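You operate a simulated robot arm through the tools that you are given. There is no shell and no other tool. Be economical: measure what you need, move in short steps, check, and stop when the job is done.

You run a simulated two-armed robot. Do the job below in one go: nothing can be reset, and whatever is moved stays where it is left.

## Task
Stop the drum when its display shows 3 turns.
Fine: first set 5 turns and slow pace and start it; use the side stop button, then put the brake on.

The check looks at the end state, three seconds after you hand in, the way a careful person would. Anything else that was tipped, shoved, dropped, spilled or broken makes it a failure.

## Robot
Two 7-joint arms with fingered hands on one trunk, on a base that drives. Base frame: it is fixed to the floor where the robot stands at the start and does not move with it; the origin is under the middle of the robot, x ahead of it, y to its left, z up. Units: m, rad, N and s.
The left shoulder is at the start at [0.08, 0.197, 1.43], the right one opposite. With the tool pointing down near the work surface each hand reaches from about 0.3 to 0.76 m from the robot's upright axis, wherever it stands, measured 20 degrees to its own side. Places, roughly: belt knob [0.6, -0.1, 0.7]; door latch [-0.2, -0.9, 1.5]; drum brake [0, -0.5, 1]; drum display [0.6, -0.1, 1.3]; drum main switch [0.2, -0.4, 1.2]; front wheel brake [0.6, 0.1, 0.3]; glaze pump [-1.2, -1.3, 1.3]; glaze valve [-1.3, -1.4, 1]; inch button [0.4, -0.2, 1]; mouth cover knob [-0.2, -0.7, 0.6]; pace knob [0.5, -0.2, 1.1]; rear wheel brake [-1.4, -1.2, 0.3]; side start button [0.7, -0.1, 1]; side stop button [0.6, -0.1, 1]; sieve lever [-1.6, -2.3, 1.3]; turns knob [0.7, 0, 1.1]. Payload 4 kg a hand.
The TCP of each hand is the grasp point between the finger pads, 0.026 m short of the fingertips. In the tool frame z runs along the fingers and y along their closing line. Largest opening 0.132 m; the body of the gripper starts 0.073 m behind the TCP. The gripper is a hand of 4 fingers: y runs from the thumb to the fingers, the wrist lies at [0, 0, -0.239] in the tool frame, and closing takes about 1.5 s.
Orientation is that of the tool frame in the base frame, as a unit quaternion [x, y, z, w]. With the fingers straight down and closing along the base's y, the tool's x points along the base's -x, its y along +y and its z along -z.

## Interface
- The arms move only by the tool apply_moves. It takes "left_steps", "right_steps" or both (then of equal length, played together; a hand with none holds still); each is a list of rows, each a list of 6 numbers: the shift along the tool's x, y, z in m, then the turn, a rotation vector about the tool's x, y, z in rad. In form: [[tx, ty, tz, wx, wy, wz], ...]. A call has 1 to 20 rows; each row shifts and turns the commanded pose from where the row before left it, along the tool's axes as they then stand. "left_gripper" and "right_gripper" are, for a hand that has rows, the gripper command, from -1 (fully open) to 1 (shut), values between in proportion, set as the call begins (left out, the last holds). A row lasts 0.2 s, in which the tool goes at most 0.05 m and 0.15 rad; a call with a longer step from one row to the next is refused whole, and so is a gripper value outside its range. Where a pose cannot be reached the arm comes as near as it can. A force on the tool above 40 N (or 10 N above the force at the start of the call, whichever is more), or a blocked arm, ends the call early, and 0.2 s more pass. Each finger travels about 0.072 m/s and halts on what it meets, pressing with about 29 N; the grip force reading is that of the motor and also rises with nothing between the fingers. The clock runs only during rows and for 0.2 s after the last one: add rows that do not move to give the fingers time. The reply holds the time, the measured pose of the TCP, the force on the tool along the base axes, the opening and the grip force, in the units named above and with some noise, with the torque about the TCP (base axes, N m) and any sound that the robot's microphone picked up.
- Cameras (640 x 400 px; columns grow to the right, rows downward): "scene" is now at [0.0949, -0.0318, 1.5827]; the picture's right is [-0.44, -0.90, 0.00], its down [-0.73, 0.36, -0.58] and it looks along [0.52, -0.26, -0.81] (base axes); focal length 218 px, centre (320, 200). "left" rides on the left gripper at [-0.068, 0.002, -0.097] in its tool frame; the picture's right is [-0.03, -1.00, 0.00], its down [0.82, -0.02, -0.58] and it looks along [0.58, -0.01, 0.82] (tool axes); focal length 270 px, centre (320, 200). "right" rides on the right gripper at [0.068, 0.002, -0.097] in its tool frame; the picture's right is [-0.03, 1.00, 0.00], its down [-0.82, -0.02, -0.58] and it looks along [-0.58, -0.01, 0.82] (tool axes); focal length 270 px, centre (320, 200). There is no depth. A picture from a camera that has moved, and an enlarged one, comes with that camera's place and axes in the base frame and with its lens.
- get_image(camera): a new picture of that camera. No time passes.
- lift_body(by): slides the trunk up (or, below 0, down) by that many m; the arms and the scene camera ride with it, the base frame stays. It gives what a move gives, with no picture.
- drive_base(legs): drives the robot by 1 to 6 legs, each [ahead, left, turn to the left] in m, m and rad, along the robot's own axes; the way and the turn of a leg run together, so that a leg with both is an arc; at most 1.5 m and 3.142 rad a leg. The arms and the cameras ride along, it lands a little off, and it stops where it bumps. It gives what a move gives.
- move_fingers(finger1, finger2, finger3, thumb_bend, hand): sets how far each is bent, from 0 (flat) to 100 (curled in); at 30 the hand is open as for a grip, at 70 the pads meet at the TCP. One left out holds its place. A second passes; each finger stops where it meets its share of the squeeze, and holds until it gets a number again. A gripper value or a shape takes the hand back. It gives what a move gives, with no picture; readings hold the bend of each and the force on the fingers (four entries, about 0 where the hand has none), thumb and palm.
- grasp_type(shape, hand): the hand has 4 fingers and takes this shape, open, in about a second: jaw (thumb against the fingers, like two jaws); tri (thumb and two fingers); tip (a fingertip pinch); poke (one finger out to press); point (the index stretched); flat (the hand flat); cup (the hand cupped); fist (a fist). The gripper value then closes the fingers along that shape, each until it touches; the sizes above hold for jaw. It gives what a move gives, with no picture.
- pan_tilt(pan, tilt): turns the head with the scene camera to pan (to the left, within 1.501 rad either way) and tilt (down, from -0.506 to 1.204), counted from straight ahead of the robot. It gives what a move gives.
- inspect(camera, box): a new picture of the part [left, top, right, bottom] of that camera's present view, enlarged. No time passes.
- job_done(): hands the job in; it is judged then, once.

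Work in short steps. Places have to be worked out from the pictures, the camera data and where the tool is seen: move nearer, look again, correct. Check each grasp and each placing, and mend what went wrong. You have 120 turns and 92 pictures in all, those below and enlarged ones among them. Open the grippers and draw the arms clear of the work before you hand the job in, unless the task says otherwise; then end with one line.

The tools are called after "Request:" as name(argument=value, ...) on one line, values as JSON. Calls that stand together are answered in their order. apply_moves: Moves the arms, as the interface text tells. Its arguments: {"type":"object","properties":{"left_steps":{"type":"array","items":{"type":"array","items":{"type":"number"}}},"left_gripper":{"type":"number"},"right_steps":{"type":"array","items":{"type":"array","items":{"type":"number"}}},"right_gripper":{"type":"number"}},"required":[]} The other tools are called the same way: lift_body (by) slides the trunk up or down; grasp_type (shape, hand) gives the hand a shape; move_fingers (finger1, finger2, finger3, thumb_bend, hand) moves the fingers one by one; drive_base (legs) drives the base; pan_tilt (pan, tilt) turns the head that bears the scene camera; get_image (camera) takes a picture; inspect (camera, box) takes an enlarged picture of a part of a camera's view; job_done () hands the job in.

At the start:

```text
time: 0.0
left_eef_pos: [0.315, 0.0356, 1.0005]
left_tool_rot: [0.0, 1.0, 0.0, 0.0]
left_wrist_force: [0.2, 1.1, 0.1]
left_ft_torque: [0.03, 0.02, 0.0]
left_gripper_width: 0.1319
left_grasp_force: 0.1
left_shape: jaw
left_bend: [30.0, 30.0, 30.0, 30.0]
left_finger forces: [0.1, 0.1, 0.0, 0.1, 0.1, 0.0]
right_eef_pos: [0.3331, -0.1988, 0.9997]
right_tool_rot: [-0.001, 1.0, 0.0, -0.001]
right_wrist_force: [-0.1, 0.3, -0.2]
right_ft_torque: [-0.01, -0.01, -0.04]
right_gripper_width: 0.1318
right_grasp_force: 0.1
right_shape: jaw
right_bend: [30.0, 30.0, 30.0, 30.0]
right_finger forces: [0.1, 0.1, 0.1, 0.1, 0.0, 0.1]
trunk travel left (down, up): [-0.74, 0.1]
robot x, y, heading: [-0.0046, -0.0005, -0.001]
head pan, tilt: [-0.459, 0.949]
```

scene: 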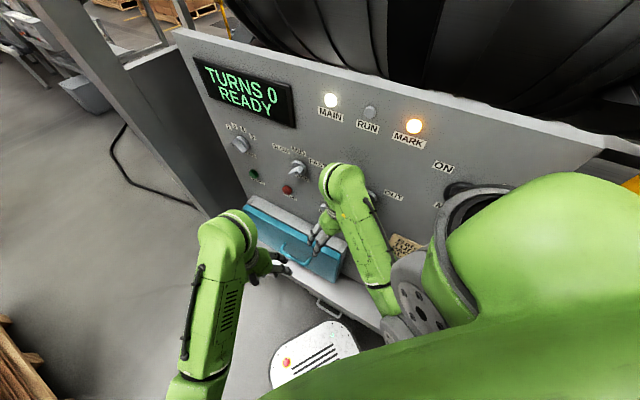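
right: 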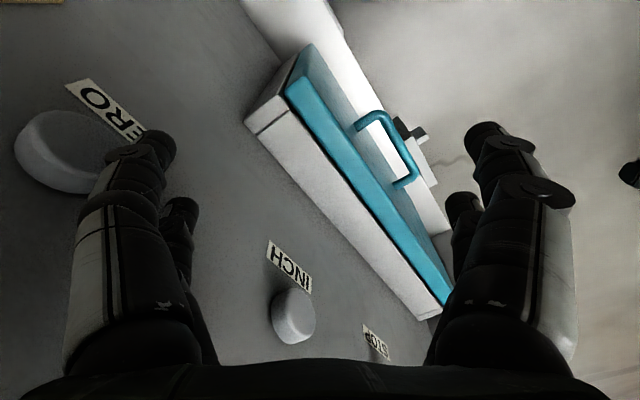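
left: 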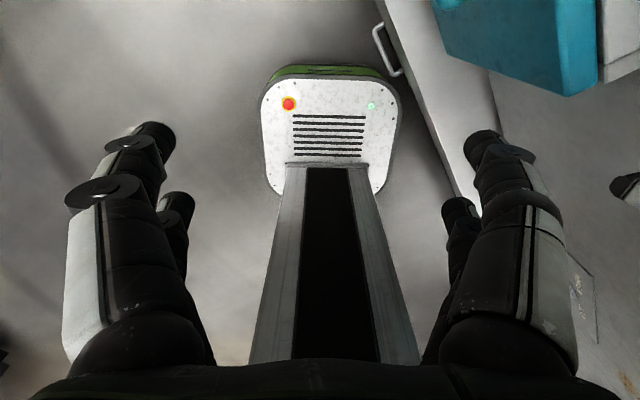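

The panel stands ahead-right with display, knobs and buttons. I enlarge the scene view to read labels.

Request:
inspect(camera="scene", box=[180, 40, 340, 220])

Request:
inspect(camera="scene", box=[300, 80, 480, 260])

```text
2.22 times, centred on (260, 130) of scene
camera zoom: at [0.0949, -0.0318, 1.5827], right [-0.44, -0.9, 0.0], down [-0.73, 0.36, -0.58], along [0.52, -0.26, -0.81], focal length 484 px, centre (453, 356)
```

zoom: 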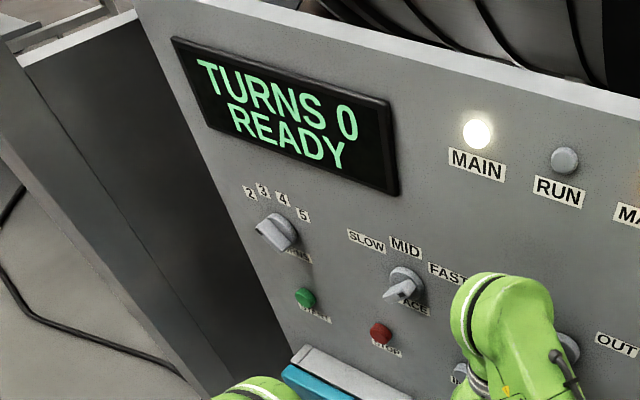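

```text
2.22 times, centred on (390, 170) of scene
camera zoom: at [0.0949, -0.0318, 1.5827], right [-0.44, -0.9, 0.0], down [-0.73, 0.36, -0.58], along [0.52, -0.26, -0.81], focal length 484 px, centre (164, 267)
```

zoom: 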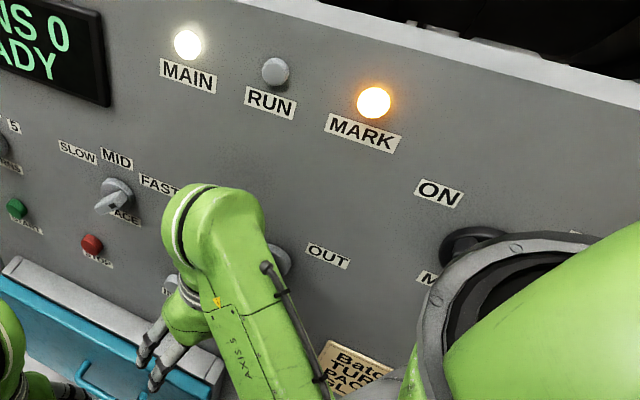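

I want to face the panel squarely from farther back, so I look around for free floor first.

Request:
pan_tilt(pan=1.0, tilt=0.7)

Request:
get_image(camera="scene")

Request:
pan_tilt(pan=-1.2, tilt=0.7)

Request:
get_image(camera="scene")

```text
time: 1.6
left_eef_pos: [0.3163, 0.0346, 1.0003]
left_tool_rot: [-0.001, 1.0, 0.001, 0.0]
left_wrist_force: [0.0, -0.2, 0.8]
left_ft_torque: [-0.02, 0.04, -0.03]
left_gripper_width: 0.1318
left_grasp_force: 0.1
left_shape: jaw
left_bend: [30.0, 30.0, 30.0, 30.0]
left_finger forces: [0.0, 0.0, 0.0, 0.1, 0.1, 0.0]
right_eef_pos: [0.3329, -0.1998, 0.9996]
right_tool_rot: [0.0, 1.0, 0.0, 0.0]
right_wrist_force: [0.3, -0.5, 0.2]
right_ft_torque: [0.04, 0.02, -0.01]
right_gripper_width: 0.1319
right_grasp_force: 0.1
right_shape: jaw
right_bend: [30.0, 30.0, 30.0, 30.0]
right_finger forces: [0.1, 0.1, 0.0, 0.0, 0.0, 0.0]
trunk travel left (down, up): [-0.74, 0.1]
robot x, y, heading: [-0.0, 0.0008, 0.003]
head pan, tilt: [1.0, 0.7]
```

```text
86 pictures are left
camera scene: at [0.0757, 0.0719, 1.6026], right [0.84, -0.54, 0.0], down [-0.35, -0.54, -0.76], along [0.41, 0.64, -0.64], focal length 218 px, centre (320, 200)
```

scene: 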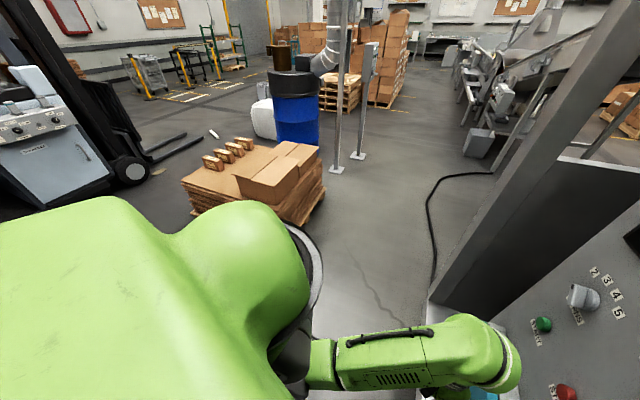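

```text
time: 3.6
left_eef_pos: [0.3155, 0.0354, 0.9998]
left_tool_rot: [0.0, 1.0, 0.0, 0.0]
left_wrist_force: [-0.5, 0.6, 0.2]
left_ft_torque: [-0.01, 0.01, 0.0]
left_gripper_width: 0.1323
left_grasp_force: 0.2
left_shape: jaw
left_bend: [30.0, 30.0, 30.0, 30.0]
left_finger forces: [0.0, 0.0, 0.1, 0.1, 0.0, 0.0]
right_eef_pos: [0.3329, -0.1994, 0.9995]
right_tool_rot: [0.001, 1.0, 0.0, 0.0]
right_wrist_force: [-0.1, 1.0, 0.5]
right_ft_torque: [0.02, 0.01, -0.05]
right_gripper_width: 0.1318
right_grasp_force: 0.0
right_shape: jaw
right_bend: [30.0, 30.0, 30.0, 30.0]
right_finger forces: [0.0, 0.1, 0.0, 0.0, 0.0, 0.0]
trunk travel left (down, up): [-0.74, 0.1]
robot x, y, heading: [0.0027, -0.0015, -0.002]
head pan, tilt: [-1.201, 0.7]
```

```text
85 pictures are left
camera scene: at [0.0605, -0.0787, 1.6026], right [-0.93, -0.36, 0.0], down [-0.23, 0.6, -0.76], along [0.28, -0.71, -0.64], focal length 218 px, centre (320, 200)
```

scene: 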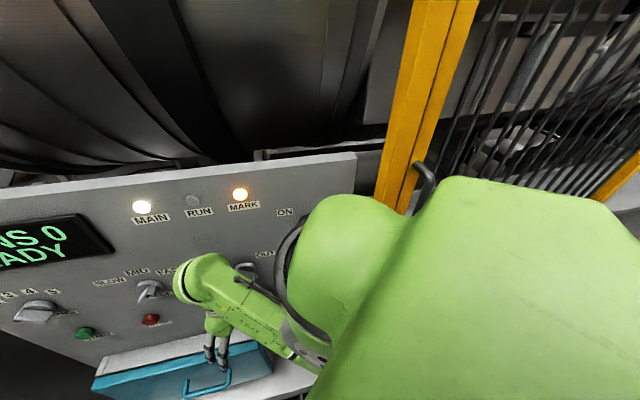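

Floor is clear to the left-behind. I drive away from the panel and then turn right to face it.

Request:
drive_base(legs=[[0.0, 0.3, 0], [0.19, 0.143, 0], [0, 0, -0.998]])

Request:
pan_tilt(pan=0, tilt=0.6)

Request:
get_image(camera="scene")

```text
time: 9.6
left_eef_pos: [0.3907, 0.1943, 0.9995]
left_tool_rot: [0.478, 0.878, 0.0, 0.0]
left_wrist_force: [-1.2, -0.6, -0.5]
left_ft_torque: [-0.02, 0.01, 0.03]
left_gripper_width: 0.1319
left_grasp_force: 0.0
left_shape: jaw
left_bend: [30.0, 30.0, 30.0, 30.0]
left_finger forces: [0.0, 0.0, 0.0, 0.1, 0.1, 0.1]
right_eef_pos: [0.2046, 0.0528, 0.9994]
right_tool_rot: [0.478, 0.878, 0.0, -0.001]
right_wrist_force: [0.2, -0.1, -0.2]
right_ft_torque: [-0.02, 0.02, 0.0]
right_gripper_width: 0.132
right_grasp_force: 0.0
right_shape: jaw
right_bend: [30.0, 30.0, 30.0, 30.0]
right_finger forces: [0.0, 0.0, 0.0, 0.0, 0.1, 0.0]
trunk travel left (down, up): [-0.74, 0.1]
robot x, y, heading: [0.1918, 0.4415, -0.999]
head pan, tilt: [-1.201, 0.7]
```

```text
time: 11.0
left_eef_pos: [0.3915, 0.1946, 0.9997]
left_tool_rot: [0.477, 0.879, 0.001, 0.0]
left_wrist_force: [0.3, -0.1, -0.8]
left_ft_torque: [0.01, -0.05, -0.02]
left_gripper_width: 0.132
left_grasp_force: 0.0
left_shape: jaw
left_bend: [30.0, 30.0, 30.0, 30.0]
left_finger forces: [0.0, 0.0, 0.0, 0.0, 0.1, 0.0]
right_eef_pos: [0.2037, 0.0533, 1.0005]
right_tool_rot: [0.478, 0.879, 0.0, 0.0]
right_wrist_force: [-0.3, 0.0, -0.4]
right_ft_torque: [-0.01, 0.01, 0.0]
right_gripper_width: 0.132
right_grasp_force: 0.2
right_shape: jaw
right_bend: [30.0, 30.0, 30.0, 30.0]
right_finger forces: [0.0, 0.0, 0.1, 0.0, 0.0, 0.1]
trunk travel left (down, up): [-0.74, 0.1]
robot x, y, heading: [0.1917, 0.4404, -0.999]
head pan, tilt: [0.0, 0.6]
```

```text
84 pictures are left
camera scene: at [0.2539, 0.3412, 1.6112], right [-0.84, -0.54, 0.0], down [-0.31, 0.47, -0.83], along [0.45, -0.69, -0.57], focal length 218 px, centre (320, 200)
```

scene: 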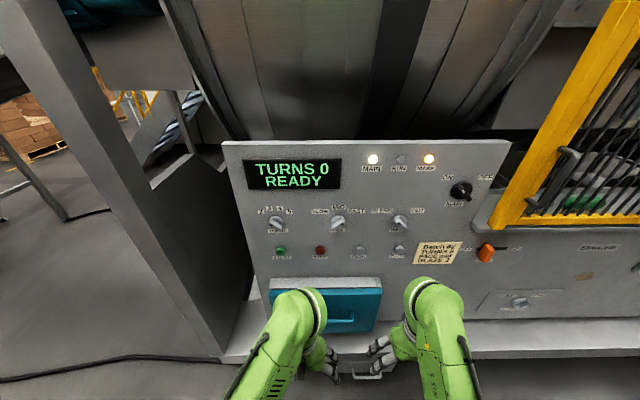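

Now squarely facing the panel. I enlarge the controls.

Request:
inspect(camera="scene", box=[235, 140, 395, 270])

Request:
inspect(camera="scene", box=[365, 170, 525, 275])

```text
3.08 times, centred on (315, 205) of scene
camera zoom: at [0.2539, 0.3412, 1.6112], right [-0.84, -0.54, 0.0], down [-0.31, 0.47, -0.83], along [0.45, -0.69, -0.57], focal length 670 px, centre (335, 185)
```

zoom: 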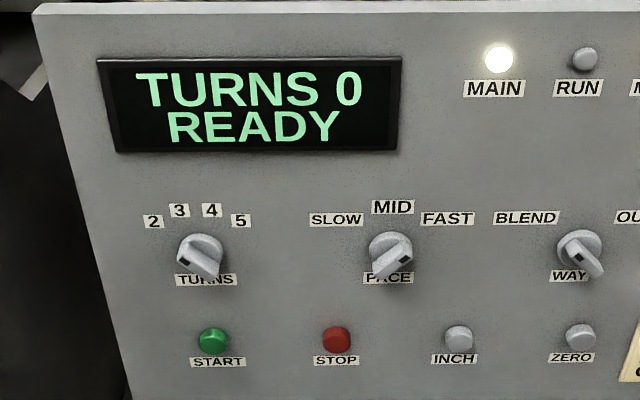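

```text
3.81 times, centred on (445, 222) of scene
camera zoom: at [0.2539, 0.3412, 1.6112], right [-0.84, -0.54, 0.0], down [-0.31, 0.47, -0.83], along [0.45, -0.69, -0.57], focal length 829 px, centre (-156, 114)
```

zoom: 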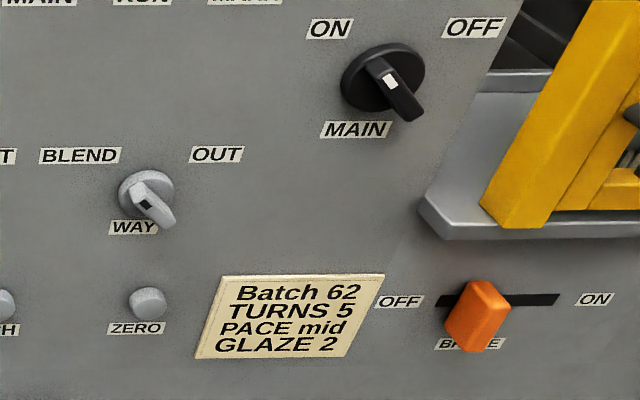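

Current reading: turns 0, READY; pace bar seems not at SLOW, turns bar not at 5. I raise both hands to point forward at the panel, staying ~0.2 m short, to see the knobs close up.

Request:
apply_moves(left_steps=[[-0.017, 0.0107, -0.01, 0, -0.1428, 0], [-0.0183, 0.0107, -0.0075, 0, -0.1428, 0], [-0.0191, 0.0107, -0.0048, 0, -0.1428, 0], [-0.0196, 0.0107, -0.002, 0, -0.1428, 0], [-0.0197, 0.0107, 0.0008, 0, -0.1428, 0], [-0.0194, 0.0107, 0.0036, 0, -0.1428, 0], [-0.0187, 0.0107, 0.0063, 0, -0.1428, 0], [-0.0176, 0.0107, 0.0089, 0, -0.1428, 0], [-0.0162, 0.0107, 0.0113, 0, -0.1428, 0], [-0.0144, 0.0107, 0.0135, 0, -0.1428, 0], [-0.0123, 0.0107, 0.0154, 0, -0.1428, 0]], right_steps=[[-0.017, 0.0, -0.01, 0, -0.1428, 0], [-0.0183, 0.0, -0.0075, 0, -0.1428, 0], [-0.0191, 0.0, -0.0048, 0, -0.1428, 0], [-0.0196, 0.0, -0.002, 0, -0.1428, 0], [-0.0197, 0.0, 0.0008, 0, -0.1428, 0], [-0.0194, 0.0, 0.0036, 0, -0.1428, 0], [-0.0187, 0.0, 0.0063, 0, -0.1428, 0], [-0.0176, 0.0, 0.0089, 0, -0.1428, 0], [-0.0162, 0.0, 0.0113, 0, -0.1428, 0], [-0.0144, 0.0, 0.0135, 0, -0.1428, 0], [-0.0123, 0.0, 0.0154, 0, -0.1428, 0]])

Request:
get_image(camera="left")

Request:
get_image(camera="right")

Request:
get_image(camera="scene")

```text
time: 13.4
left_eef_pos: [0.5911, 0.1023, 1.1102]
left_tool_rot: [0.338, 0.621, -0.338, 0.621]
left_wrist_force: [0.6, -0.2, -0.2]
left_ft_torque: [0.06, -0.02, 0.01]
left_gripper_width: 0.1319
left_grasp_force: 0.0
left_shape: jaw
left_bend: [30.0, 30.0, 30.0, 30.0]
left_finger forces: [0.0, 0.0, 0.0, 0.0, 0.0, 0.1]
right_eef_pos: [0.311, -0.0959, 1.0517]
right_tool_rot: [0.349, 0.633, -0.333, 0.606]
right_wrist_force: [0.4, 0.7, -3.5]
right_ft_torque: [-0.11, -0.06, -0.02]
right_gripper_width: 0.1318
right_grasp_force: 0.1
right_shape: jaw
right_bend: [30.0, 30.0, 30.0, 30.0]
right_finger forces: [0.0, 0.2, 0.0, 0.0, 0.0, 0.0]
right hand out of reach, approached as far as the arm can: row 10, 11
trunk travel left (down, up): [-0.74, 0.1]
robot x, y, heading: [0.1893, 0.4421, -0.999]
head pan, tilt: [0.0, 0.6]
```

```text
81 pictures are left
camera left: at [0.5405, 0.1845, 1.1791], right [-0.84, -0.54, 0.03], down [-0.33, 0.47, -0.82], along [0.43, -0.69, -0.58], focal length 270 px, centre (320, 200)
```

left: 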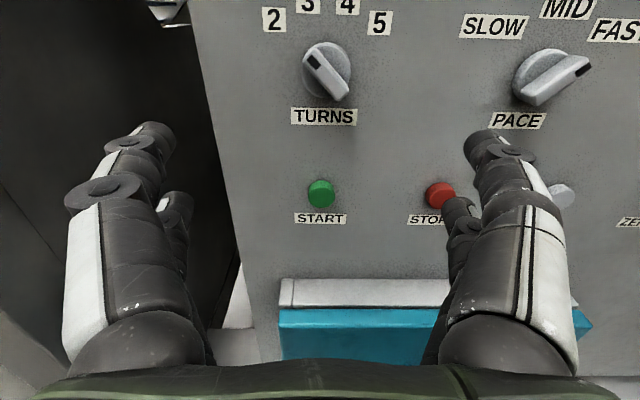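

```text
80 pictures are left
camera right: at [0.2593, -0.0125, 0.9875], right [0.84, 0.54, 0.03], down [-0.31, 0.44, 0.84], along [0.44, -0.72, 0.54], focal length 270 px, centre (320, 200)
```

right: 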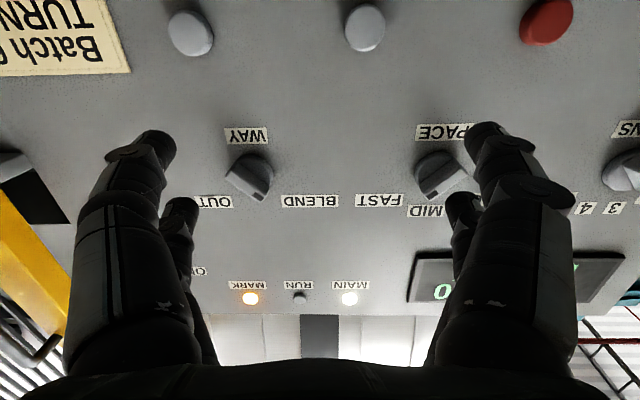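

```text
79 pictures are left
camera scene: at [0.2533, 0.3419, 1.6114], right [-0.84, -0.54, 0.0], down [-0.31, 0.47, -0.83], along [0.45, -0.69, -0.56], focal length 218 px, centre (320, 200)
```

scene: 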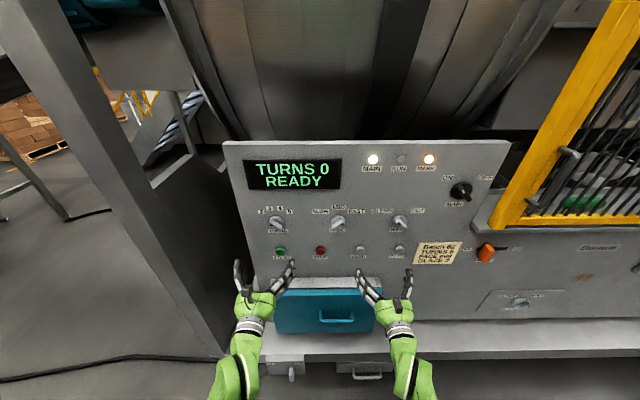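

Left arm reaches well; I zoom on both knobs for pointer angles.

Request:
inspect(camera="left", box=[240, 0, 640, 250])

```text
1.60 times, centred on (440, 125) of left
camera zoom: at [0.5405, 0.1845, 1.1791], right [-0.84, -0.54, 0.03], down [-0.33, 0.47, -0.82], along [0.43, -0.69, -0.58], focal length 432 px, centre (128, 320)
```

zoom: 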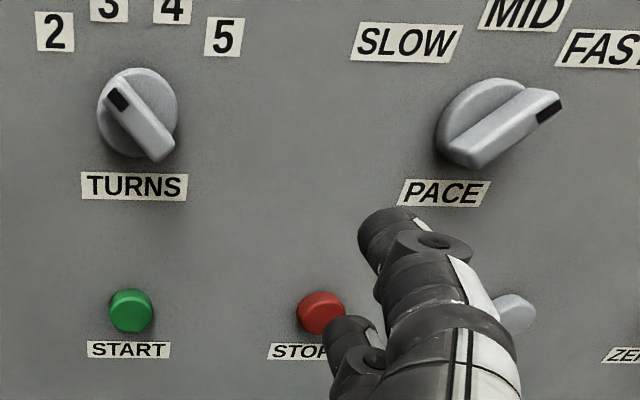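

Turns points at 2 and pace at FAST. The knob bar is small, so I shape the left hand to a fingertip pinch and look at it.

Request:
grasp_type(hand="left", shape="tip")

Request:
get_image(camera="left")

Request:
apply_moves(left_steps=[[0, 0, 0, 0, 0, -0.13], [0, 0, 0, 0, 0, -0.13], [0, 0, 0, 0, 0, -0.13], [0, 0, 0, 0, 0, -0.13], [0, 0, 0, 0, 0, -0.13], [0, 0, 0, 0, 0, -0.135]], left_gripper=1)

Request:
get_image(camera="left")

```text
time: 14.3
left_eef_pos: [0.5906, 0.1013, 1.1095]
left_tool_rot: [0.338, 0.622, -0.338, 0.62]
left_wrist_force: [-0.4, -0.1, 0.6]
left_ft_torque: [-0.04, 0.04, 0.03]
left_gripper_width: 0.1317
left_grasp_force: 0.0
left_shape: tip
left_bend: [30.0, 30.0, 30.0, 30.0]
left_finger forces: [0.0, 0.0, 0.1, 0.0, 0.0, 0.0]
right_eef_pos: [0.3107, -0.0956, 1.0524]
right_tool_rot: [0.347, 0.634, -0.332, 0.606]
right_wrist_force: [0.1, 0.4, 0.3]
right_ft_torque: [0.02, 0.0, -0.02]
right_gripper_width: 0.1318
right_grasp_force: 0.0
right_shape: jaw
right_bend: [30.0, 30.0, 30.0, 30.0]
right_finger forces: [0.1, 0.1, 0.0, 0.0, 0.0, 0.0]
trunk travel left (down, up): [-0.74, 0.1]
robot x, y, heading: [0.1907, 0.4391, -0.999]
head pan, tilt: [0.0, 0.6]
```

```text
77 pictures are left
camera left: at [0.5408, 0.1838, 1.1789], right [-0.84, -0.54, 0.03], down [-0.33, 0.47, -0.82], along [0.43, -0.69, -0.58], focal length 270 px, centre (320, 200)
```

left: 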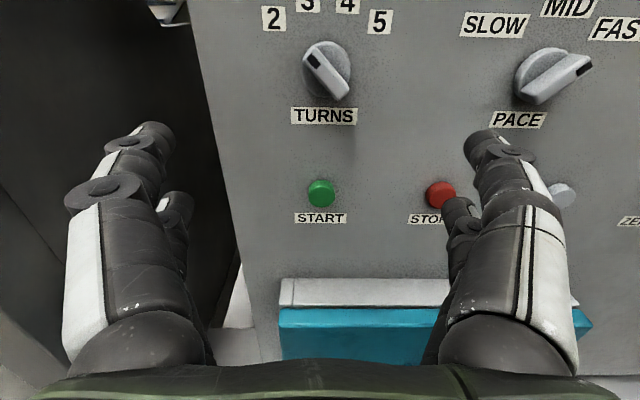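

```text
time: 15.7
left_eef_pos: [0.5902, 0.1017, 1.1098]
left_tool_rot: [0.074, 0.703, -0.55, 0.444]
left_wrist_force: [0.7, -0.8, 0.4]
left_ft_torque: [-0.03, 0.0, 0.02]
left_gripper_width: 0.0001
left_grasp_force: 28.5
left_shape: tip
left_bend: [62.0, 63.0, 63.0, 70.0]
left_finger forces: [0.1, 0.1, 0.0, 0.1, 0.1, 0.1]
right_eef_pos: [0.3101, -0.0971, 1.0536]
right_tool_rot: [0.347, 0.633, -0.333, 0.606]
right_wrist_force: [0.6, 0.5, -0.3]
right_ft_torque: [0.02, 0.05, -0.01]
right_gripper_width: 0.1318
right_grasp_force: 0.0
right_shape: jaw
right_bend: [30.0, 30.0, 30.0, 30.0]
right_finger forces: [0.0, 0.1, 0.0, 0.1, 0.1, 0.1]
trunk travel left (down, up): [-0.74, 0.1]
robot x, y, heading: [0.1891, 0.4381, -0.997]
head pan, tilt: [0.0, 0.6]
```

```text
76 pictures are left
camera left: at [0.5806, 0.2098, 1.1577], right [-0.58, -0.37, 0.73], down [-0.81, 0.16, -0.56], along [0.09, -0.91, -0.4], focal length 270 px, centre (320, 200)
```

left: 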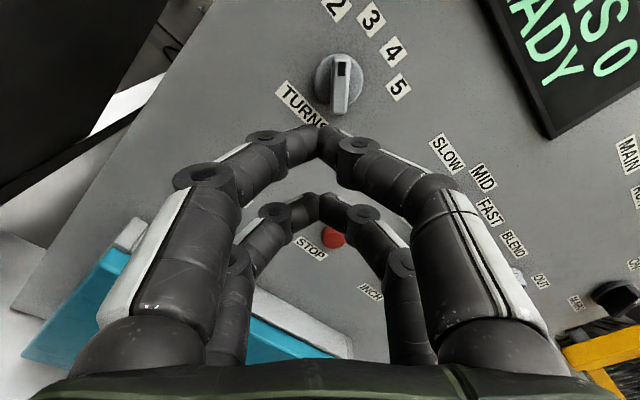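

The pinch has two fingertip pairs straddling the TCP, aligned with the knob bar. I shift to the knob axis (about 3 mm right, 21 mm up), open partway and approach 8 cm.

Request:
apply_moves(left_steps=[[-0.0127, -0.017, 0.0, 0, 0, 0], [0, 0, 0.03, 0, 0, 0], [0, 0, 0.03, 0, 0, 0], [0, 0, 0.02, 0, 0, 0], [0, 0, 0, 0, 0, 0]], left_gripper=0)

Request:
get_image(camera="left")

```text
time: 16.9
left_eef_pos: [0.6321, 0.0323, 1.1317]
left_tool_rot: [0.075, 0.703, -0.55, 0.444]
left_wrist_force: [0.6, -0.1, 0.6]
left_ft_torque: [-0.01, -0.02, 0.03]
left_gripper_width: 0.0653
left_grasp_force: 0.1
left_shape: tip
left_bend: [73.0, 73.0, 73.0, 70.0]
left_finger forces: [0.1, 0.0, 0.1, 0.1, 0.0, 0.0]
right_eef_pos: [0.3124, -0.0967, 1.0529]
right_tool_rot: [0.348, 0.633, -0.334, 0.606]
right_wrist_force: [-0.3, -0.9, 0.9]
right_ft_torque: [-0.01, -0.01, 0.0]
right_gripper_width: 0.1319
right_grasp_force: 0.0
right_shape: jaw
right_bend: [30.0, 30.0, 30.0, 30.0]
right_finger forces: [0.1, 0.0, 0.0, 0.0, 0.0, 0.0]
trunk travel left (down, up): [-0.74, 0.1]
robot x, y, heading: [0.1905, 0.4388, -0.996]
head pan, tilt: [0.0, 0.6]
```

```text
75 pictures are left
camera left: at [0.6218, 0.1409, 1.1793], right [-0.58, -0.37, 0.72], down [-0.81, 0.16, -0.56], along [0.09, -0.91, -0.4], focal length 270 px, centre (320, 200)
```

left: 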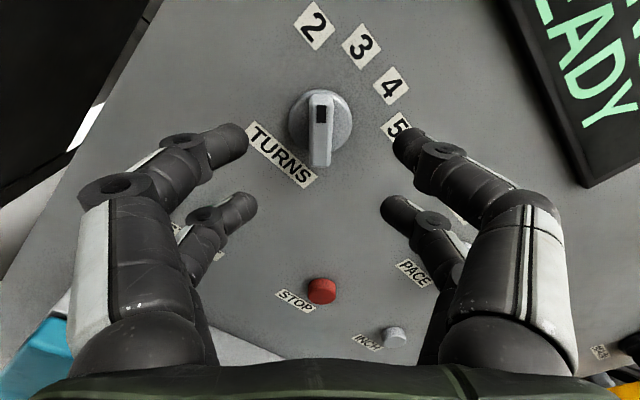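

Aligned with the bar; face about 0.07 m beyond the tips. I approach 5.5 cm and look.

Request:
apply_moves(left_steps=[[0, 0, 0.03, 0, 0, 0], [0, 0, 0.025, 0, 0, 0], [0, 0, 0, 0, 0, 0]])

Request:
get_image(camera="left")

```text
time: 17.7
left_eef_pos: [0.6623, -0.0135, 1.1315]
left_tool_rot: [0.074, 0.704, -0.549, 0.445]
left_wrist_force: [0.1, -0.1, 0.2]
left_ft_torque: [-0.01, 0.02, -0.02]
left_gripper_width: 0.0656
left_grasp_force: 0.0
left_shape: tip
left_bend: [73.0, 73.0, 73.0, 70.0]
left_finger forces: [0.1, 0.1, 0.1, 0.0, 0.0, 0.1]
right_eef_pos: [0.3117, -0.0957, 1.0539]
right_tool_rot: [0.346, 0.633, -0.333, 0.607]
right_wrist_force: [-0.1, 0.3, 1.0]
right_ft_torque: [0.0, 0.0, 0.02]
right_gripper_width: 0.1319
right_grasp_force: 0.1
right_shape: jaw
right_bend: [30.0, 30.0, 30.0, 30.0]
right_finger forces: [0.0, 0.1, 0.0, 0.0, 0.0, 0.1]
trunk travel left (down, up): [-0.74, 0.1]
robot x, y, heading: [0.1892, 0.4363, -0.997]
head pan, tilt: [0.0, 0.6]
```

```text
74 pictures are left
camera left: at [0.652, 0.095, 1.1791], right [-0.58, -0.37, 0.72], down [-0.81, 0.16, -0.56], along [0.09, -0.91, -0.4], focal length 270 px, centre (320, 200)
```

left: 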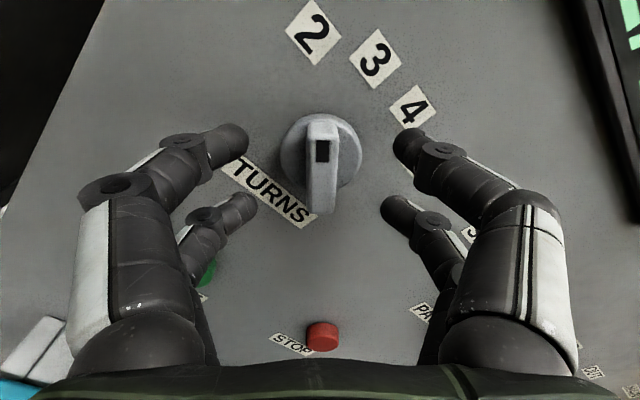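

Bar sits centred with face roughly at the fingertip level. I advance another 2 cm and check.

Request:
apply_moves(left_steps=[[0, 0, 0.01, 0, 0, 0], [0, 0, 0.01, 0, 0, 0], [0, 0, 0, 0, 0, 0]])

Request:
get_image(camera="left")

```text
time: 18.5
left_eef_pos: [0.6741, -0.0297, 1.1311]
left_tool_rot: [0.074, 0.704, -0.549, 0.445]
left_wrist_force: [0.2, -0.2, 0.6]
left_ft_torque: [0.02, 0.02, 0.02]
left_gripper_width: 0.0655
left_grasp_force: 0.1
left_shape: tip
left_bend: [73.0, 73.0, 73.0, 70.0]
left_finger forces: [0.0, 0.0, 0.0, 0.0, 0.0, 0.1]
right_eef_pos: [0.3109, -0.097, 1.0547]
right_tool_rot: [0.347, 0.633, -0.333, 0.606]
right_wrist_force: [0.1, -0.3, -0.6]
right_ft_torque: [0.01, -0.04, 0.02]
right_gripper_width: 0.132
right_grasp_force: 0.1
right_shape: jaw
right_bend: [30.0, 30.0, 30.0, 30.0]
right_finger forces: [0.0, 0.0, 0.0, 0.0, 0.1, 0.0]
trunk travel left (down, up): [-0.74, 0.1]
robot x, y, heading: [0.1883, 0.4399, -0.997]
head pan, tilt: [0.0, 0.6]
```

```text
73 pictures are left
camera left: at [0.6625, 0.078, 1.1789], right [-0.58, -0.37, 0.72], down [-0.81, 0.16, -0.56], along [0.09, -0.91, -0.4], focal length 270 px, centre (320, 200)
```

left: 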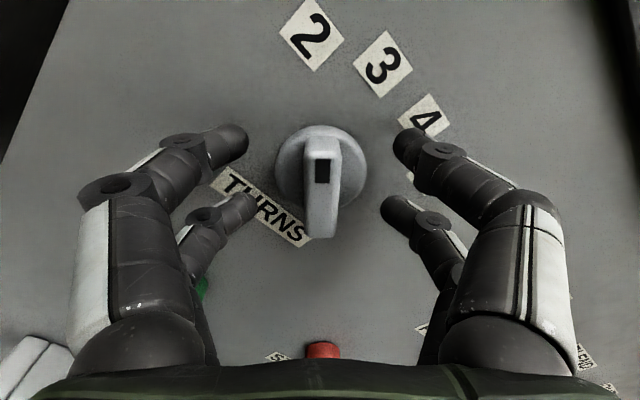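

TCP is now about at the bar's face, with tips beside it. I center a few millimetres and close.

Request:
apply_moves(left_steps=[[-0.006, 0, 0.005, 0, 0, 0], [0, 0, 0, 0, 0, 0], [0, 0, 0, 0, 0, 0], [0, 0, 0, 0, 0, 0], [0, 0, 0, 0, 0, 0]], left_gripper=1)

Request:
get_image(camera="left")

```text
time: 19.7
left_eef_pos: [0.6783, -0.0321, 1.1348]
left_tool_rot: [0.074, 0.704, -0.549, 0.444]
left_wrist_force: [-1.5, -0.2, -0.9]
left_ft_torque: [0.09, 0.07, -0.11]
left_gripper_width: 0.0174
left_grasp_force: 29.3
left_shape: tip
left_bend: [71.0, 74.0, 74.0, 70.0]
left_finger forces: [27.2, 26.5, 27.0, 0.0, 24.5, 0.1]
right_eef_pos: [0.3117, -0.0964, 1.0527]
right_tool_rot: [0.347, 0.633, -0.333, 0.606]
right_wrist_force: [0.4, 0.0, -0.6]
right_ft_torque: [0.02, -0.04, 0.01]
right_gripper_width: 0.1319
right_grasp_force: 0.1
right_shape: jaw
right_bend: [30.0, 30.0, 30.0, 30.0]
right_finger forces: [0.0, 0.0, 0.0, 0.0, 0.0, 0.0]
trunk travel left (down, up): [-0.74, 0.1]
robot x, y, heading: [0.1906, 0.443, -0.998]
head pan, tilt: [0.0, 0.6]
```

```text
72 pictures are left
camera left: at [0.6685, 0.0757, 1.1827], right [-0.58, -0.38, 0.72], down [-0.81, 0.16, -0.56], along [0.09, -0.91, -0.4], focal length 270 px, centre (320, 200)
```

left: 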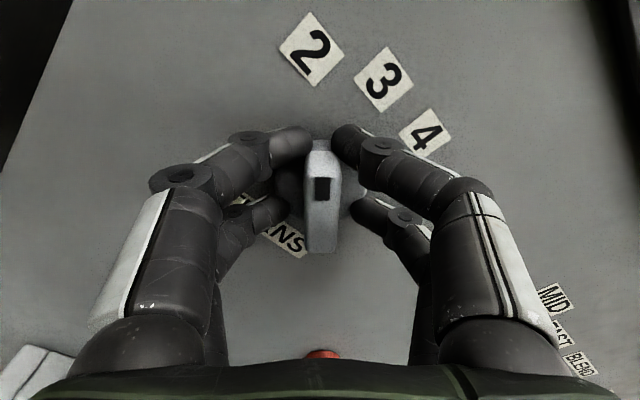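

Gripped (17 mm, all fingers loaded). Now turn clockwise 90° in steps toward 5.

Request:
apply_moves(left_steps=[[0, 0, 0, 0, 0, 0.1309], [0, 0, 0, 0, 0, 0.1309], [0, 0, 0, 0, 0, 0.1309], [0, 0, 0, 0, 0, 0.1309], [0, 0, 0, 0, 0, 0.1309], [0, 0, 0, 0, 0, 0.1309], [0, 0, 0, 0, 0, 0.1309], [0, 0, 0, 0, 0, 0.1309], [0, 0, 0, 0, 0, 0.1309], [0, 0, 0, 0, 0, 0.1309], [0, 0, 0, 0, 0, 0.1309], [0, 0, 0, 0, 0, 0.1309]])

Request:
get_image(camera="left")

```text
time: 22.3
left_eef_pos: [0.6719, -0.0357, 1.1361]
left_tool_rot: [0.552, 0.441, -0.072, 0.704]
left_wrist_force: [-23.7, -17.8, 5.9]
left_ft_torque: [0.01, 0.18, -0.45]
left_gripper_width: 0.0167
left_grasp_force: 28.7
left_shape: tip
left_bend: [71.0, 74.0, 74.0, 70.0]
left_finger forces: [28.8, 22.9, 28.5, 0.0, 33.0, 0.0]
right_eef_pos: [0.3049, -0.1, 1.0533]
right_tool_rot: [0.351, 0.631, -0.332, 0.607]
right_wrist_force: [0.7, -0.1, 0.9]
right_ft_torque: [0.0, -0.01, 0.01]
right_gripper_width: 0.1319
right_grasp_force: 0.0
right_shape: jaw
right_bend: [30.0, 30.0, 30.0, 30.0]
right_finger forces: [0.0, 0.0, 0.0, 0.0, 0.0, 0.1]
trunk travel left (down, up): [-0.74, 0.1]
robot x, y, heading: [0.1887, 0.4435, -0.993]
head pan, tilt: [0.0, 0.6]
```

```text
71 pictures are left
camera left: at [0.58, 0.0188, 1.1862], right [-0.6, -0.39, -0.7], down [0.17, 0.79, -0.59], along [0.78, -0.47, -0.41], focal length 270 px, centre (320, 200)
```

left: 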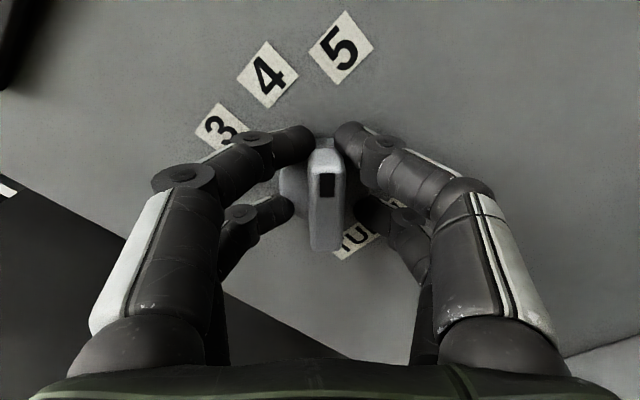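

The bar points at 5. There's a side load, so I open in place and back off, then look.

Request:
apply_moves(left_steps=[[0, 0, 0, 0, 0, 0], [0, 0, 0, 0, 0, 0], [0, 0, 0, 0, 0, 0], [0, 0, -0.04, 0, 0, 0], [0, 0, -0.05, 0, 0, 0], [0, 0, -0.03, 0, 0, 0]], left_gripper=0)

Request:
get_image(camera="left")

```text
time: 23.7
left_eef_pos: [0.6131, 0.0682, 1.1355]
left_tool_rot: [0.551, 0.444, -0.075, 0.703]
left_wrist_force: [-0.4, -0.2, -0.1]
left_ft_torque: [-0.02, -0.02, 0.02]
left_gripper_width: 0.0658
left_grasp_force: 0.1
left_shape: tip
left_bend: [73.0, 73.0, 73.0, 70.0]
left_finger forces: [0.1, 0.1, 0.1, 0.0, 0.0, 0.0]
right_eef_pos: [0.3113, -0.0968, 1.0534]
right_tool_rot: [0.348, 0.633, -0.333, 0.606]
right_wrist_force: [0.6, 0.4, 0.8]
right_ft_torque: [-0.01, -0.02, -0.02]
right_gripper_width: 0.1319
right_grasp_force: 0.0
right_shape: jaw
right_bend: [30.0, 30.0, 30.0, 30.0]
right_finger forces: [0.0, 0.0, 0.1, 0.0, 0.1, 0.0]
trunk travel left (down, up): [-0.74, 0.1]
robot x, y, heading: [0.1901, 0.4382, -1.003]
head pan, tilt: [0.0, 0.6]
```

```text
70 pictures are left
camera left: at [0.5211, 0.1238, 1.1856], right [-0.61, -0.39, -0.69], down [0.16, 0.79, -0.59], along [0.78, -0.47, -0.42], focal length 270 px, centre (320, 200)
```

left: 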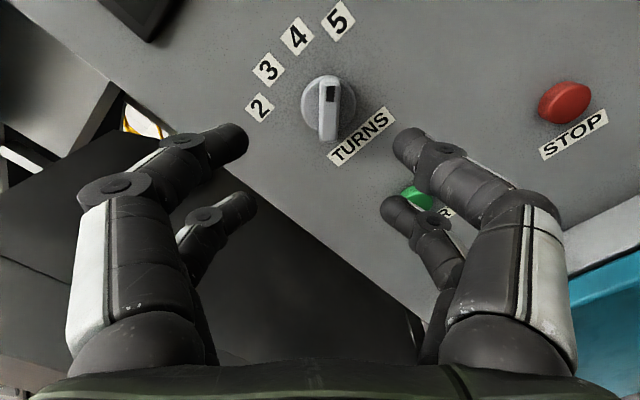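

Turns set to 5. Now the pace knob, ~0.20 m to the right; I move the left hand over and shift the right hand out of the way to the right.

Request:
apply_moves(right_steps=[[0, -0.03, 0, 0, 0, 0], [0, -0.03, 0, 0, 0, 0], [0, -0.03, 0, 0, 0, 0], [0, -0.03, 0, 0, 0, 0], [0, 0, 0, 0, 0, 0]])

Request:
apply_moves(left_steps=[[-0.0287, -0.0287, 0, 0, 0, 0], [-0.0287, -0.0287, 0, 0, 0, 0], [-0.0287, -0.0287, 0, 0, 0, 0], [-0.0287, -0.0287, 0, 0, 0, 0], [-0.0287, -0.0287, 0, 0, 0, 0], [0, 0, 0, 0, 0, 0]])

Request:
get_image(camera="left")

```text
time: 24.5
left_eef_pos: [0.6135, 0.0681, 1.1349]
left_tool_rot: [0.55, 0.445, -0.074, 0.703]
left_wrist_force: [1.3, 0.7, -0.8]
left_ft_torque: [-0.03, 0.01, 0.03]
left_gripper_width: 0.0655
left_grasp_force: 0.1
left_shape: tip
left_bend: [73.0, 73.0, 73.0, 70.0]
left_finger forces: [0.0, 0.0, 0.1, 0.0, 0.1, 0.0]
right_eef_pos: [0.3372, -0.1031, 1.0558]
right_tool_rot: [0.262, 0.65, -0.272, 0.659]
right_wrist_force: [0.4, 0.6, 0.4]
right_ft_torque: [-0.01, 0.02, 0.02]
right_gripper_width: 0.1318
right_grasp_force: 0.1
right_shape: jaw
right_bend: [30.0, 30.0, 30.0, 30.0]
right_finger forces: [0.1, 0.0, 0.0, 0.0, 0.1, 0.0]
right hand out of reach, approached as far as the arm can: row 1, 2, 3, 4
trunk travel left (down, up): [-0.74, 0.1]
robot x, y, heading: [0.1896, 0.4418, -0.998]
head pan, tilt: [0.0, 0.6]
stopped in row 4 (right hand): the arm was blocked; the commanded pose is now the measured one
```

```text
time: 25.9
left_eef_pos: [0.4428, -0.0419, 1.1351]
left_tool_rot: [0.55, 0.444, -0.074, 0.703]
left_wrist_force: [-0.6, 0.3, 0.9]
left_ft_torque: [-0.03, 0.02, -0.01]
left_gripper_width: 0.0653
left_grasp_force: 0.1
left_shape: tip
left_bend: [73.0, 73.0, 73.0, 70.0]
left_finger forces: [0.0, 0.0, 0.1, 0.1, 0.0, 0.0]
right_eef_pos: [0.3367, -0.1022, 1.0559]
right_tool_rot: [0.264, 0.651, -0.272, 0.658]
right_wrist_force: [0.2, 0.4, 0.3]
right_ft_torque: [0.02, 0.01, 0.0]
right_gripper_width: 0.1317
right_grasp_force: 0.0
right_shape: jaw
right_bend: [30.0, 30.0, 30.0, 30.0]
right_finger forces: [0.1, 0.0, 0.1, 0.0, 0.1, 0.0]
trunk travel left (down, up): [-0.74, 0.1]
robot x, y, heading: [0.1897, 0.4429, -1.0]
head pan, tilt: [0.0, 0.6]
```

```text
69 pictures are left
camera left: at [0.351, 0.0134, 1.1849], right [-0.61, -0.39, -0.69], down [0.16, 0.79, -0.59], along [0.78, -0.47, -0.42], focal length 270 px, centre (320, 200)
```

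left: 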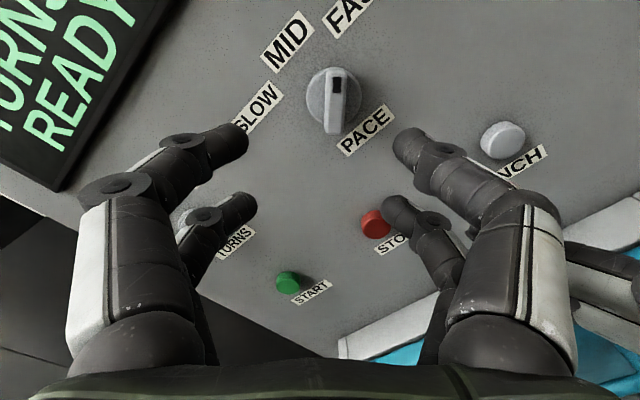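

Pace knob is well framed, bar aligned with the pinch. First I pull the right hand back and down to avoid interference.

Request:
apply_moves(right_steps=[[0.02, 0, -0.03, 0, 0, 0], [0.02, 0, -0.03, 0, 0, 0], [0.02, 0, -0.03, 0, 0, 0], [0.02, 0, 0, 0, 0, 0]])

Request:
apply_moves(left_steps=[[0, 0, 0.03, 0, 0, 0], [0, 0, 0.03, 0, 0, 0], [0, 0, 0.02, 0, 0, 0], [0, 0, 0, 0, 0, 0]])

Request:
get_image(camera="left")

```text
time: 26.7
left_eef_pos: [0.4425, -0.0414, 1.1376]
left_tool_rot: [0.55, 0.444, -0.074, 0.703]
left_wrist_force: [-0.5, 1.2, -0.3]
left_ft_torque: [-0.02, -0.02, 0.02]
left_gripper_width: 0.0657
left_grasp_force: 0.1
left_shape: tip
left_bend: [73.0, 73.0, 73.0, 70.0]
left_finger forces: [0.1, 0.0, 0.0, 0.0, 0.1, 0.1]
right_eef_pos: [0.3353, -0.0071, 1.0102]
right_tool_rot: [0.198, 0.667, -0.215, 0.685]
right_wrist_force: [-0.2, -0.4, -0.2]
right_ft_torque: [-0.03, -0.02, 0.0]
right_gripper_width: 0.1319
right_grasp_force: 0.0
right_shape: jaw
right_bend: [30.0, 30.0, 30.0, 30.0]
right_finger forces: [0.0, 0.0, 0.0, 0.0, 0.0, 0.1]
trunk travel left (down, up): [-0.74, 0.1]
robot x, y, heading: [0.1887, 0.4399, -0.996]
head pan, tilt: [0.0, 0.6]
stopped in row 3 (right hand): the arm was blocked; the commanded pose is now the measured one
```

```text
time: 27.7
left_eef_pos: [0.4871, -0.1078, 1.1353]
left_tool_rot: [0.55, 0.445, -0.073, 0.703]
left_wrist_force: [0.6, 0.0, 0.1]
left_ft_torque: [-0.03, -0.01, -0.03]
left_gripper_width: 0.0657
left_grasp_force: 0.0
left_shape: tip
left_bend: [73.0, 73.0, 73.0, 70.0]
left_finger forces: [0.0, 0.0, 0.0, 0.0, 0.0, 0.1]
right_eef_pos: [0.3343, -0.0056, 1.006]
right_tool_rot: [0.198, 0.668, -0.214, 0.685]
right_wrist_force: [0.7, 0.9, -0.1]
right_ft_torque: [-0.01, -0.06, -0.01]
right_gripper_width: 0.1321
right_grasp_force: 0.1
right_shape: jaw
right_bend: [30.0, 30.0, 30.0, 30.0]
right_finger forces: [0.1, 0.0, 0.0, 0.0, 0.0, 0.0]
trunk travel left (down, up): [-0.74, 0.1]
robot x, y, heading: [0.19, 0.4426, -0.997]
head pan, tilt: [0.0, 0.6]
```

```text
68 pictures are left
camera left: at [0.3954, -0.0536, 1.185], right [-0.61, -0.39, -0.69], down [0.16, 0.79, -0.59], along [0.78, -0.47, -0.42], focal length 270 px, centre (320, 200)
```

left: 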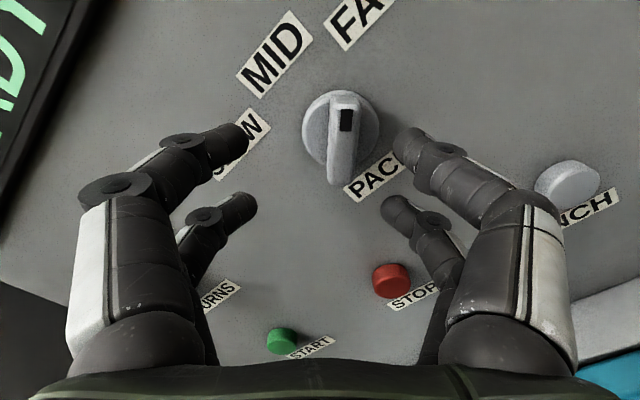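

Bar is about 10 mm right and 12 mm up of the pinch centre. I correct, then advance and check.

Request:
apply_moves(left_steps=[[-0.013, -0.01, 0, 0, 0, 0], [0, 0, 0.02, 0, 0, 0], [0, 0, 0.015, 0, 0, 0], [0, 0, 0, 0, 0, 0]])

Request:
get_image(camera="left")

```text
time: 28.7
left_eef_pos: [0.4925, -0.1474, 1.1372]
left_tool_rot: [0.551, 0.444, -0.075, 0.703]
left_wrist_force: [-0.4, -0.2, -0.4]
left_ft_torque: [-0.01, -0.01, 0.0]
left_gripper_width: 0.0658
left_grasp_force: 0.1
left_shape: tip
left_bend: [73.0, 73.0, 73.0, 70.0]
left_finger forces: [0.0, 0.1, 0.0, 0.0, 0.0, 0.0]
right_eef_pos: [0.3331, -0.0072, 1.0075]
right_tool_rot: [0.197, 0.667, -0.214, 0.685]
right_wrist_force: [-0.1, 0.1, -0.6]
right_ft_torque: [-0.02, 0.04, -0.01]
right_gripper_width: 0.132
right_grasp_force: 0.1
right_shape: jaw
right_bend: [30.0, 30.0, 30.0, 30.0]
right_finger forces: [0.0, 0.0, 0.0, 0.0, 0.0, 0.0]
trunk travel left (down, up): [-0.74, 0.1]
robot x, y, heading: [0.1926, 0.4381, -0.995]
head pan, tilt: [0.0, 0.6]
```

```text
67 pictures are left
camera left: at [0.4003, -0.092, 1.1873], right [-0.61, -0.39, -0.69], down [0.16, 0.79, -0.59], along [0.78, -0.47, -0.42], focal length 270 px, centre (320, 200)
```

left: 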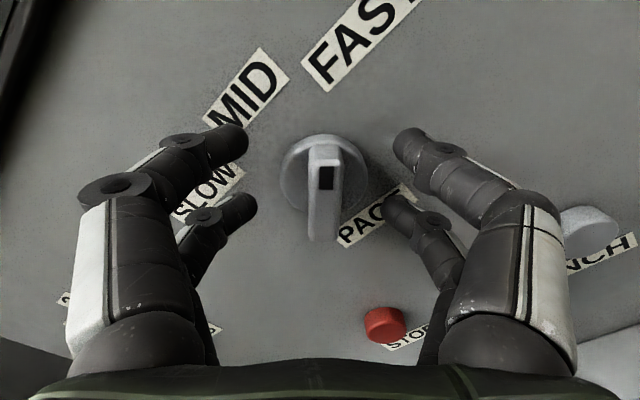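

Matches the earlier good alignment. Close, then turn counter-clockwise 90° to SLOW.

Request:
apply_moves(left_steps=[[0, -0.001, 0.004, 0, 0, 0], [0, 0, 0, 0, 0, 0], [0, 0, 0, 0, 0, 0], [0, 0, 0, 0, 0, 0], [0, 0, 0, 0, 0, 0]], left_gripper=1)

Request:
apply_moves(left_steps=[[0, 0, 0, 0, 0, -0.1309], [0, 0, 0, 0, 0, -0.1309], [0, 0, 0, 0, 0, -0.1309], [0, 0, 0, 0, 0, -0.1309], [0, 0, 0, 0, 0, -0.1309], [0, 0, 0, 0, 0, -0.1309], [0, 0, 0, 0, 0, -0.1309], [0, 0, 0, 0, 0, -0.1309], [0, 0, 0, 0, 0, -0.1309], [0, 0, 0, 0, 0, -0.1309], [0, 0, 0, 0, 0, -0.1309], [0, 0, 0, 0, 0, -0.1309]])

Request:
get_image(camera="left")

```text
time: 29.9
left_eef_pos: [0.4937, -0.1521, 1.1354]
left_tool_rot: [0.55, 0.445, -0.074, 0.703]
left_wrist_force: [-0.4, 0.7, 0.1]
left_ft_torque: [0.22, 0.15, 0.25]
left_gripper_width: 0.0175
left_grasp_force: 28.9
left_shape: tip
left_bend: [71.0, 74.0, 74.0, 70.0]
left_finger forces: [25.4, 25.3, 24.9, 0.0, 24.2, 0.0]
right_eef_pos: [0.3344, -0.0073, 1.0066]
right_tool_rot: [0.198, 0.668, -0.215, 0.685]
right_wrist_force: [0.4, 0.3, -0.2]
right_ft_torque: [0.01, 0.04, -0.01]
right_gripper_width: 0.132
right_grasp_force: 0.1
right_shape: jaw
right_bend: [30.0, 30.0, 30.0, 30.0]
right_finger forces: [0.0, 0.0, 0.1, 0.0, 0.0, 0.1]
trunk travel left (down, up): [-0.74, 0.1]
robot x, y, heading: [0.1876, 0.44, -0.996]
head pan, tilt: [0.0, 0.6]
```

```text
time: 32.5
left_eef_pos: [0.4999, -0.1465, 1.137]
left_tool_rot: [0.07, 0.704, -0.55, 0.444]
left_wrist_force: [23.5, 17.9, 4.3]
left_ft_torque: [0.32, 0.04, 0.59]
left_gripper_width: 0.0159
left_grasp_force: 28.8
left_shape: tip
left_bend: [71.0, 73.0, 74.0, 70.0]
left_finger forces: [39.3, 30.0, 21.5, 0.1, 23.2, 0.1]
right_eef_pos: [0.3383, -0.0032, 1.0072]
right_tool_rot: [0.196, 0.669, -0.215, 0.684]
right_wrist_force: [0.3, -0.2, 0.0]
right_ft_torque: [-0.04, 0.01, 0.01]
right_gripper_width: 0.1319
right_grasp_force: 0.2
right_shape: jaw
right_bend: [30.0, 30.0, 30.0, 30.0]
right_finger forces: [0.0, 0.0, 0.0, 0.1, 0.1, 0.0]
trunk travel left (down, up): [-0.74, 0.1]
robot x, y, heading: [0.1875, 0.4427, -0.995]
head pan, tilt: [0.0, 0.6]
```

```text
66 pictures are left
camera left: at [0.4891, -0.0381, 1.1835], right [-0.57, -0.37, 0.73], down [-0.82, 0.16, -0.56], along [0.09, -0.91, -0.4], focal length 270 px, centre (320, 200)
```

left: 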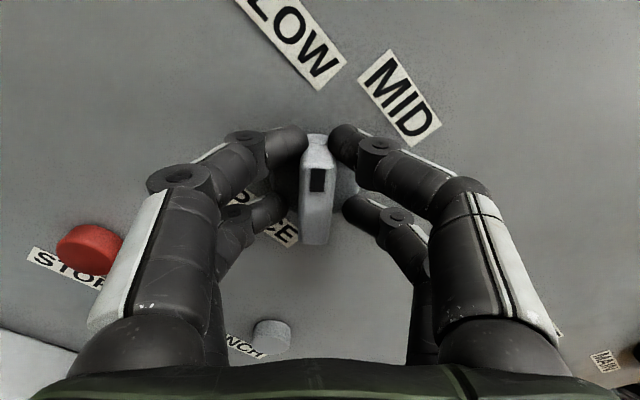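

Bar now points at SLOW. I release, back off, level the wrist, and check.

Request:
apply_moves(left_steps=[[0, 0, 0, 0, 0, 0], [0, 0, 0, 0, 0, 0], [0, 0, 0, 0, 0, 0], [0, 0, -0.04, 0, 0, 0], [0, 0, -0.05, 0, 0, 0], [0, 0, -0.03, 0, 0, 0], [0, 0, 0, 0, 0, 0.131], [0, 0, 0, 0, 0, 0.131], [0, 0, 0, 0, 0, 0.131], [0, 0, 0, 0, 0, 0.131], [0, 0, 0, 0, 0, 0.131], [0, 0, 0, 0, 0, 0.131]], left_gripper=0)

Request:
get_image(camera="left")

Request:
get_image(camera="scene")

```text
time: 35.1
left_eef_pos: [0.4275, -0.0521, 1.1366]
left_tool_rot: [0.339, 0.621, -0.337, 0.622]
left_wrist_force: [0.0, 0.1, 0.2]
left_ft_torque: [-0.03, -0.02, -0.01]
left_gripper_width: 0.0655
left_grasp_force: 0.0
left_shape: tip
left_bend: [73.0, 73.0, 73.0, 70.0]
left_finger forces: [0.0, 0.1, 0.0, 0.1, 0.0, 0.1]
right_eef_pos: [0.3345, -0.0075, 1.006]
right_tool_rot: [0.198, 0.668, -0.214, 0.685]
right_wrist_force: [0.8, 0.1, -1.2]
right_ft_torque: [0.01, 0.0, 0.03]
right_gripper_width: 0.132
right_grasp_force: 0.1
right_shape: jaw
right_bend: [30.0, 30.0, 30.0, 30.0]
right_finger forces: [0.0, 0.0, 0.0, 0.0, 0.1, 0.0]
trunk travel left (down, up): [-0.74, 0.1]
robot x, y, heading: [0.1938, 0.4422, -0.994]
head pan, tilt: [0.0, 0.6]
```

```text
65 pictures are left
camera left: at [0.3773, 0.0312, 1.2048], right [-0.84, -0.54, 0.02], down [-0.33, 0.48, -0.82], along [0.43, -0.69, -0.58], focal length 270 px, centre (320, 200)
```

left: 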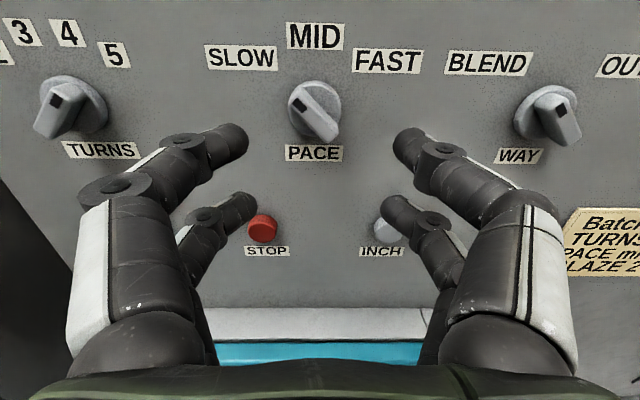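

```text
64 pictures are left
camera scene: at [0.254, 0.3414, 1.6112], right [-0.84, -0.54, 0.0], down [-0.31, 0.47, -0.83], along [0.45, -0.69, -0.56], focal length 218 px, centre (320, 200)
```

scene: 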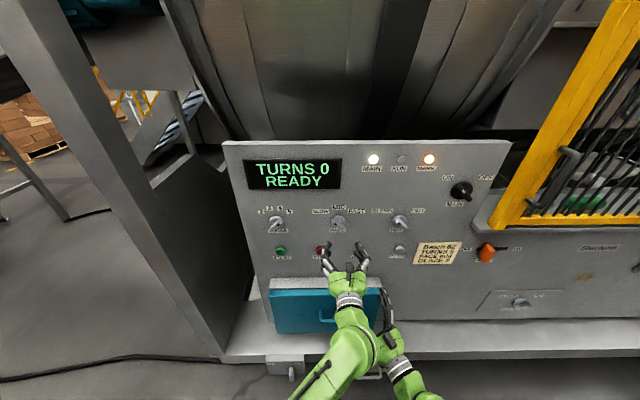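

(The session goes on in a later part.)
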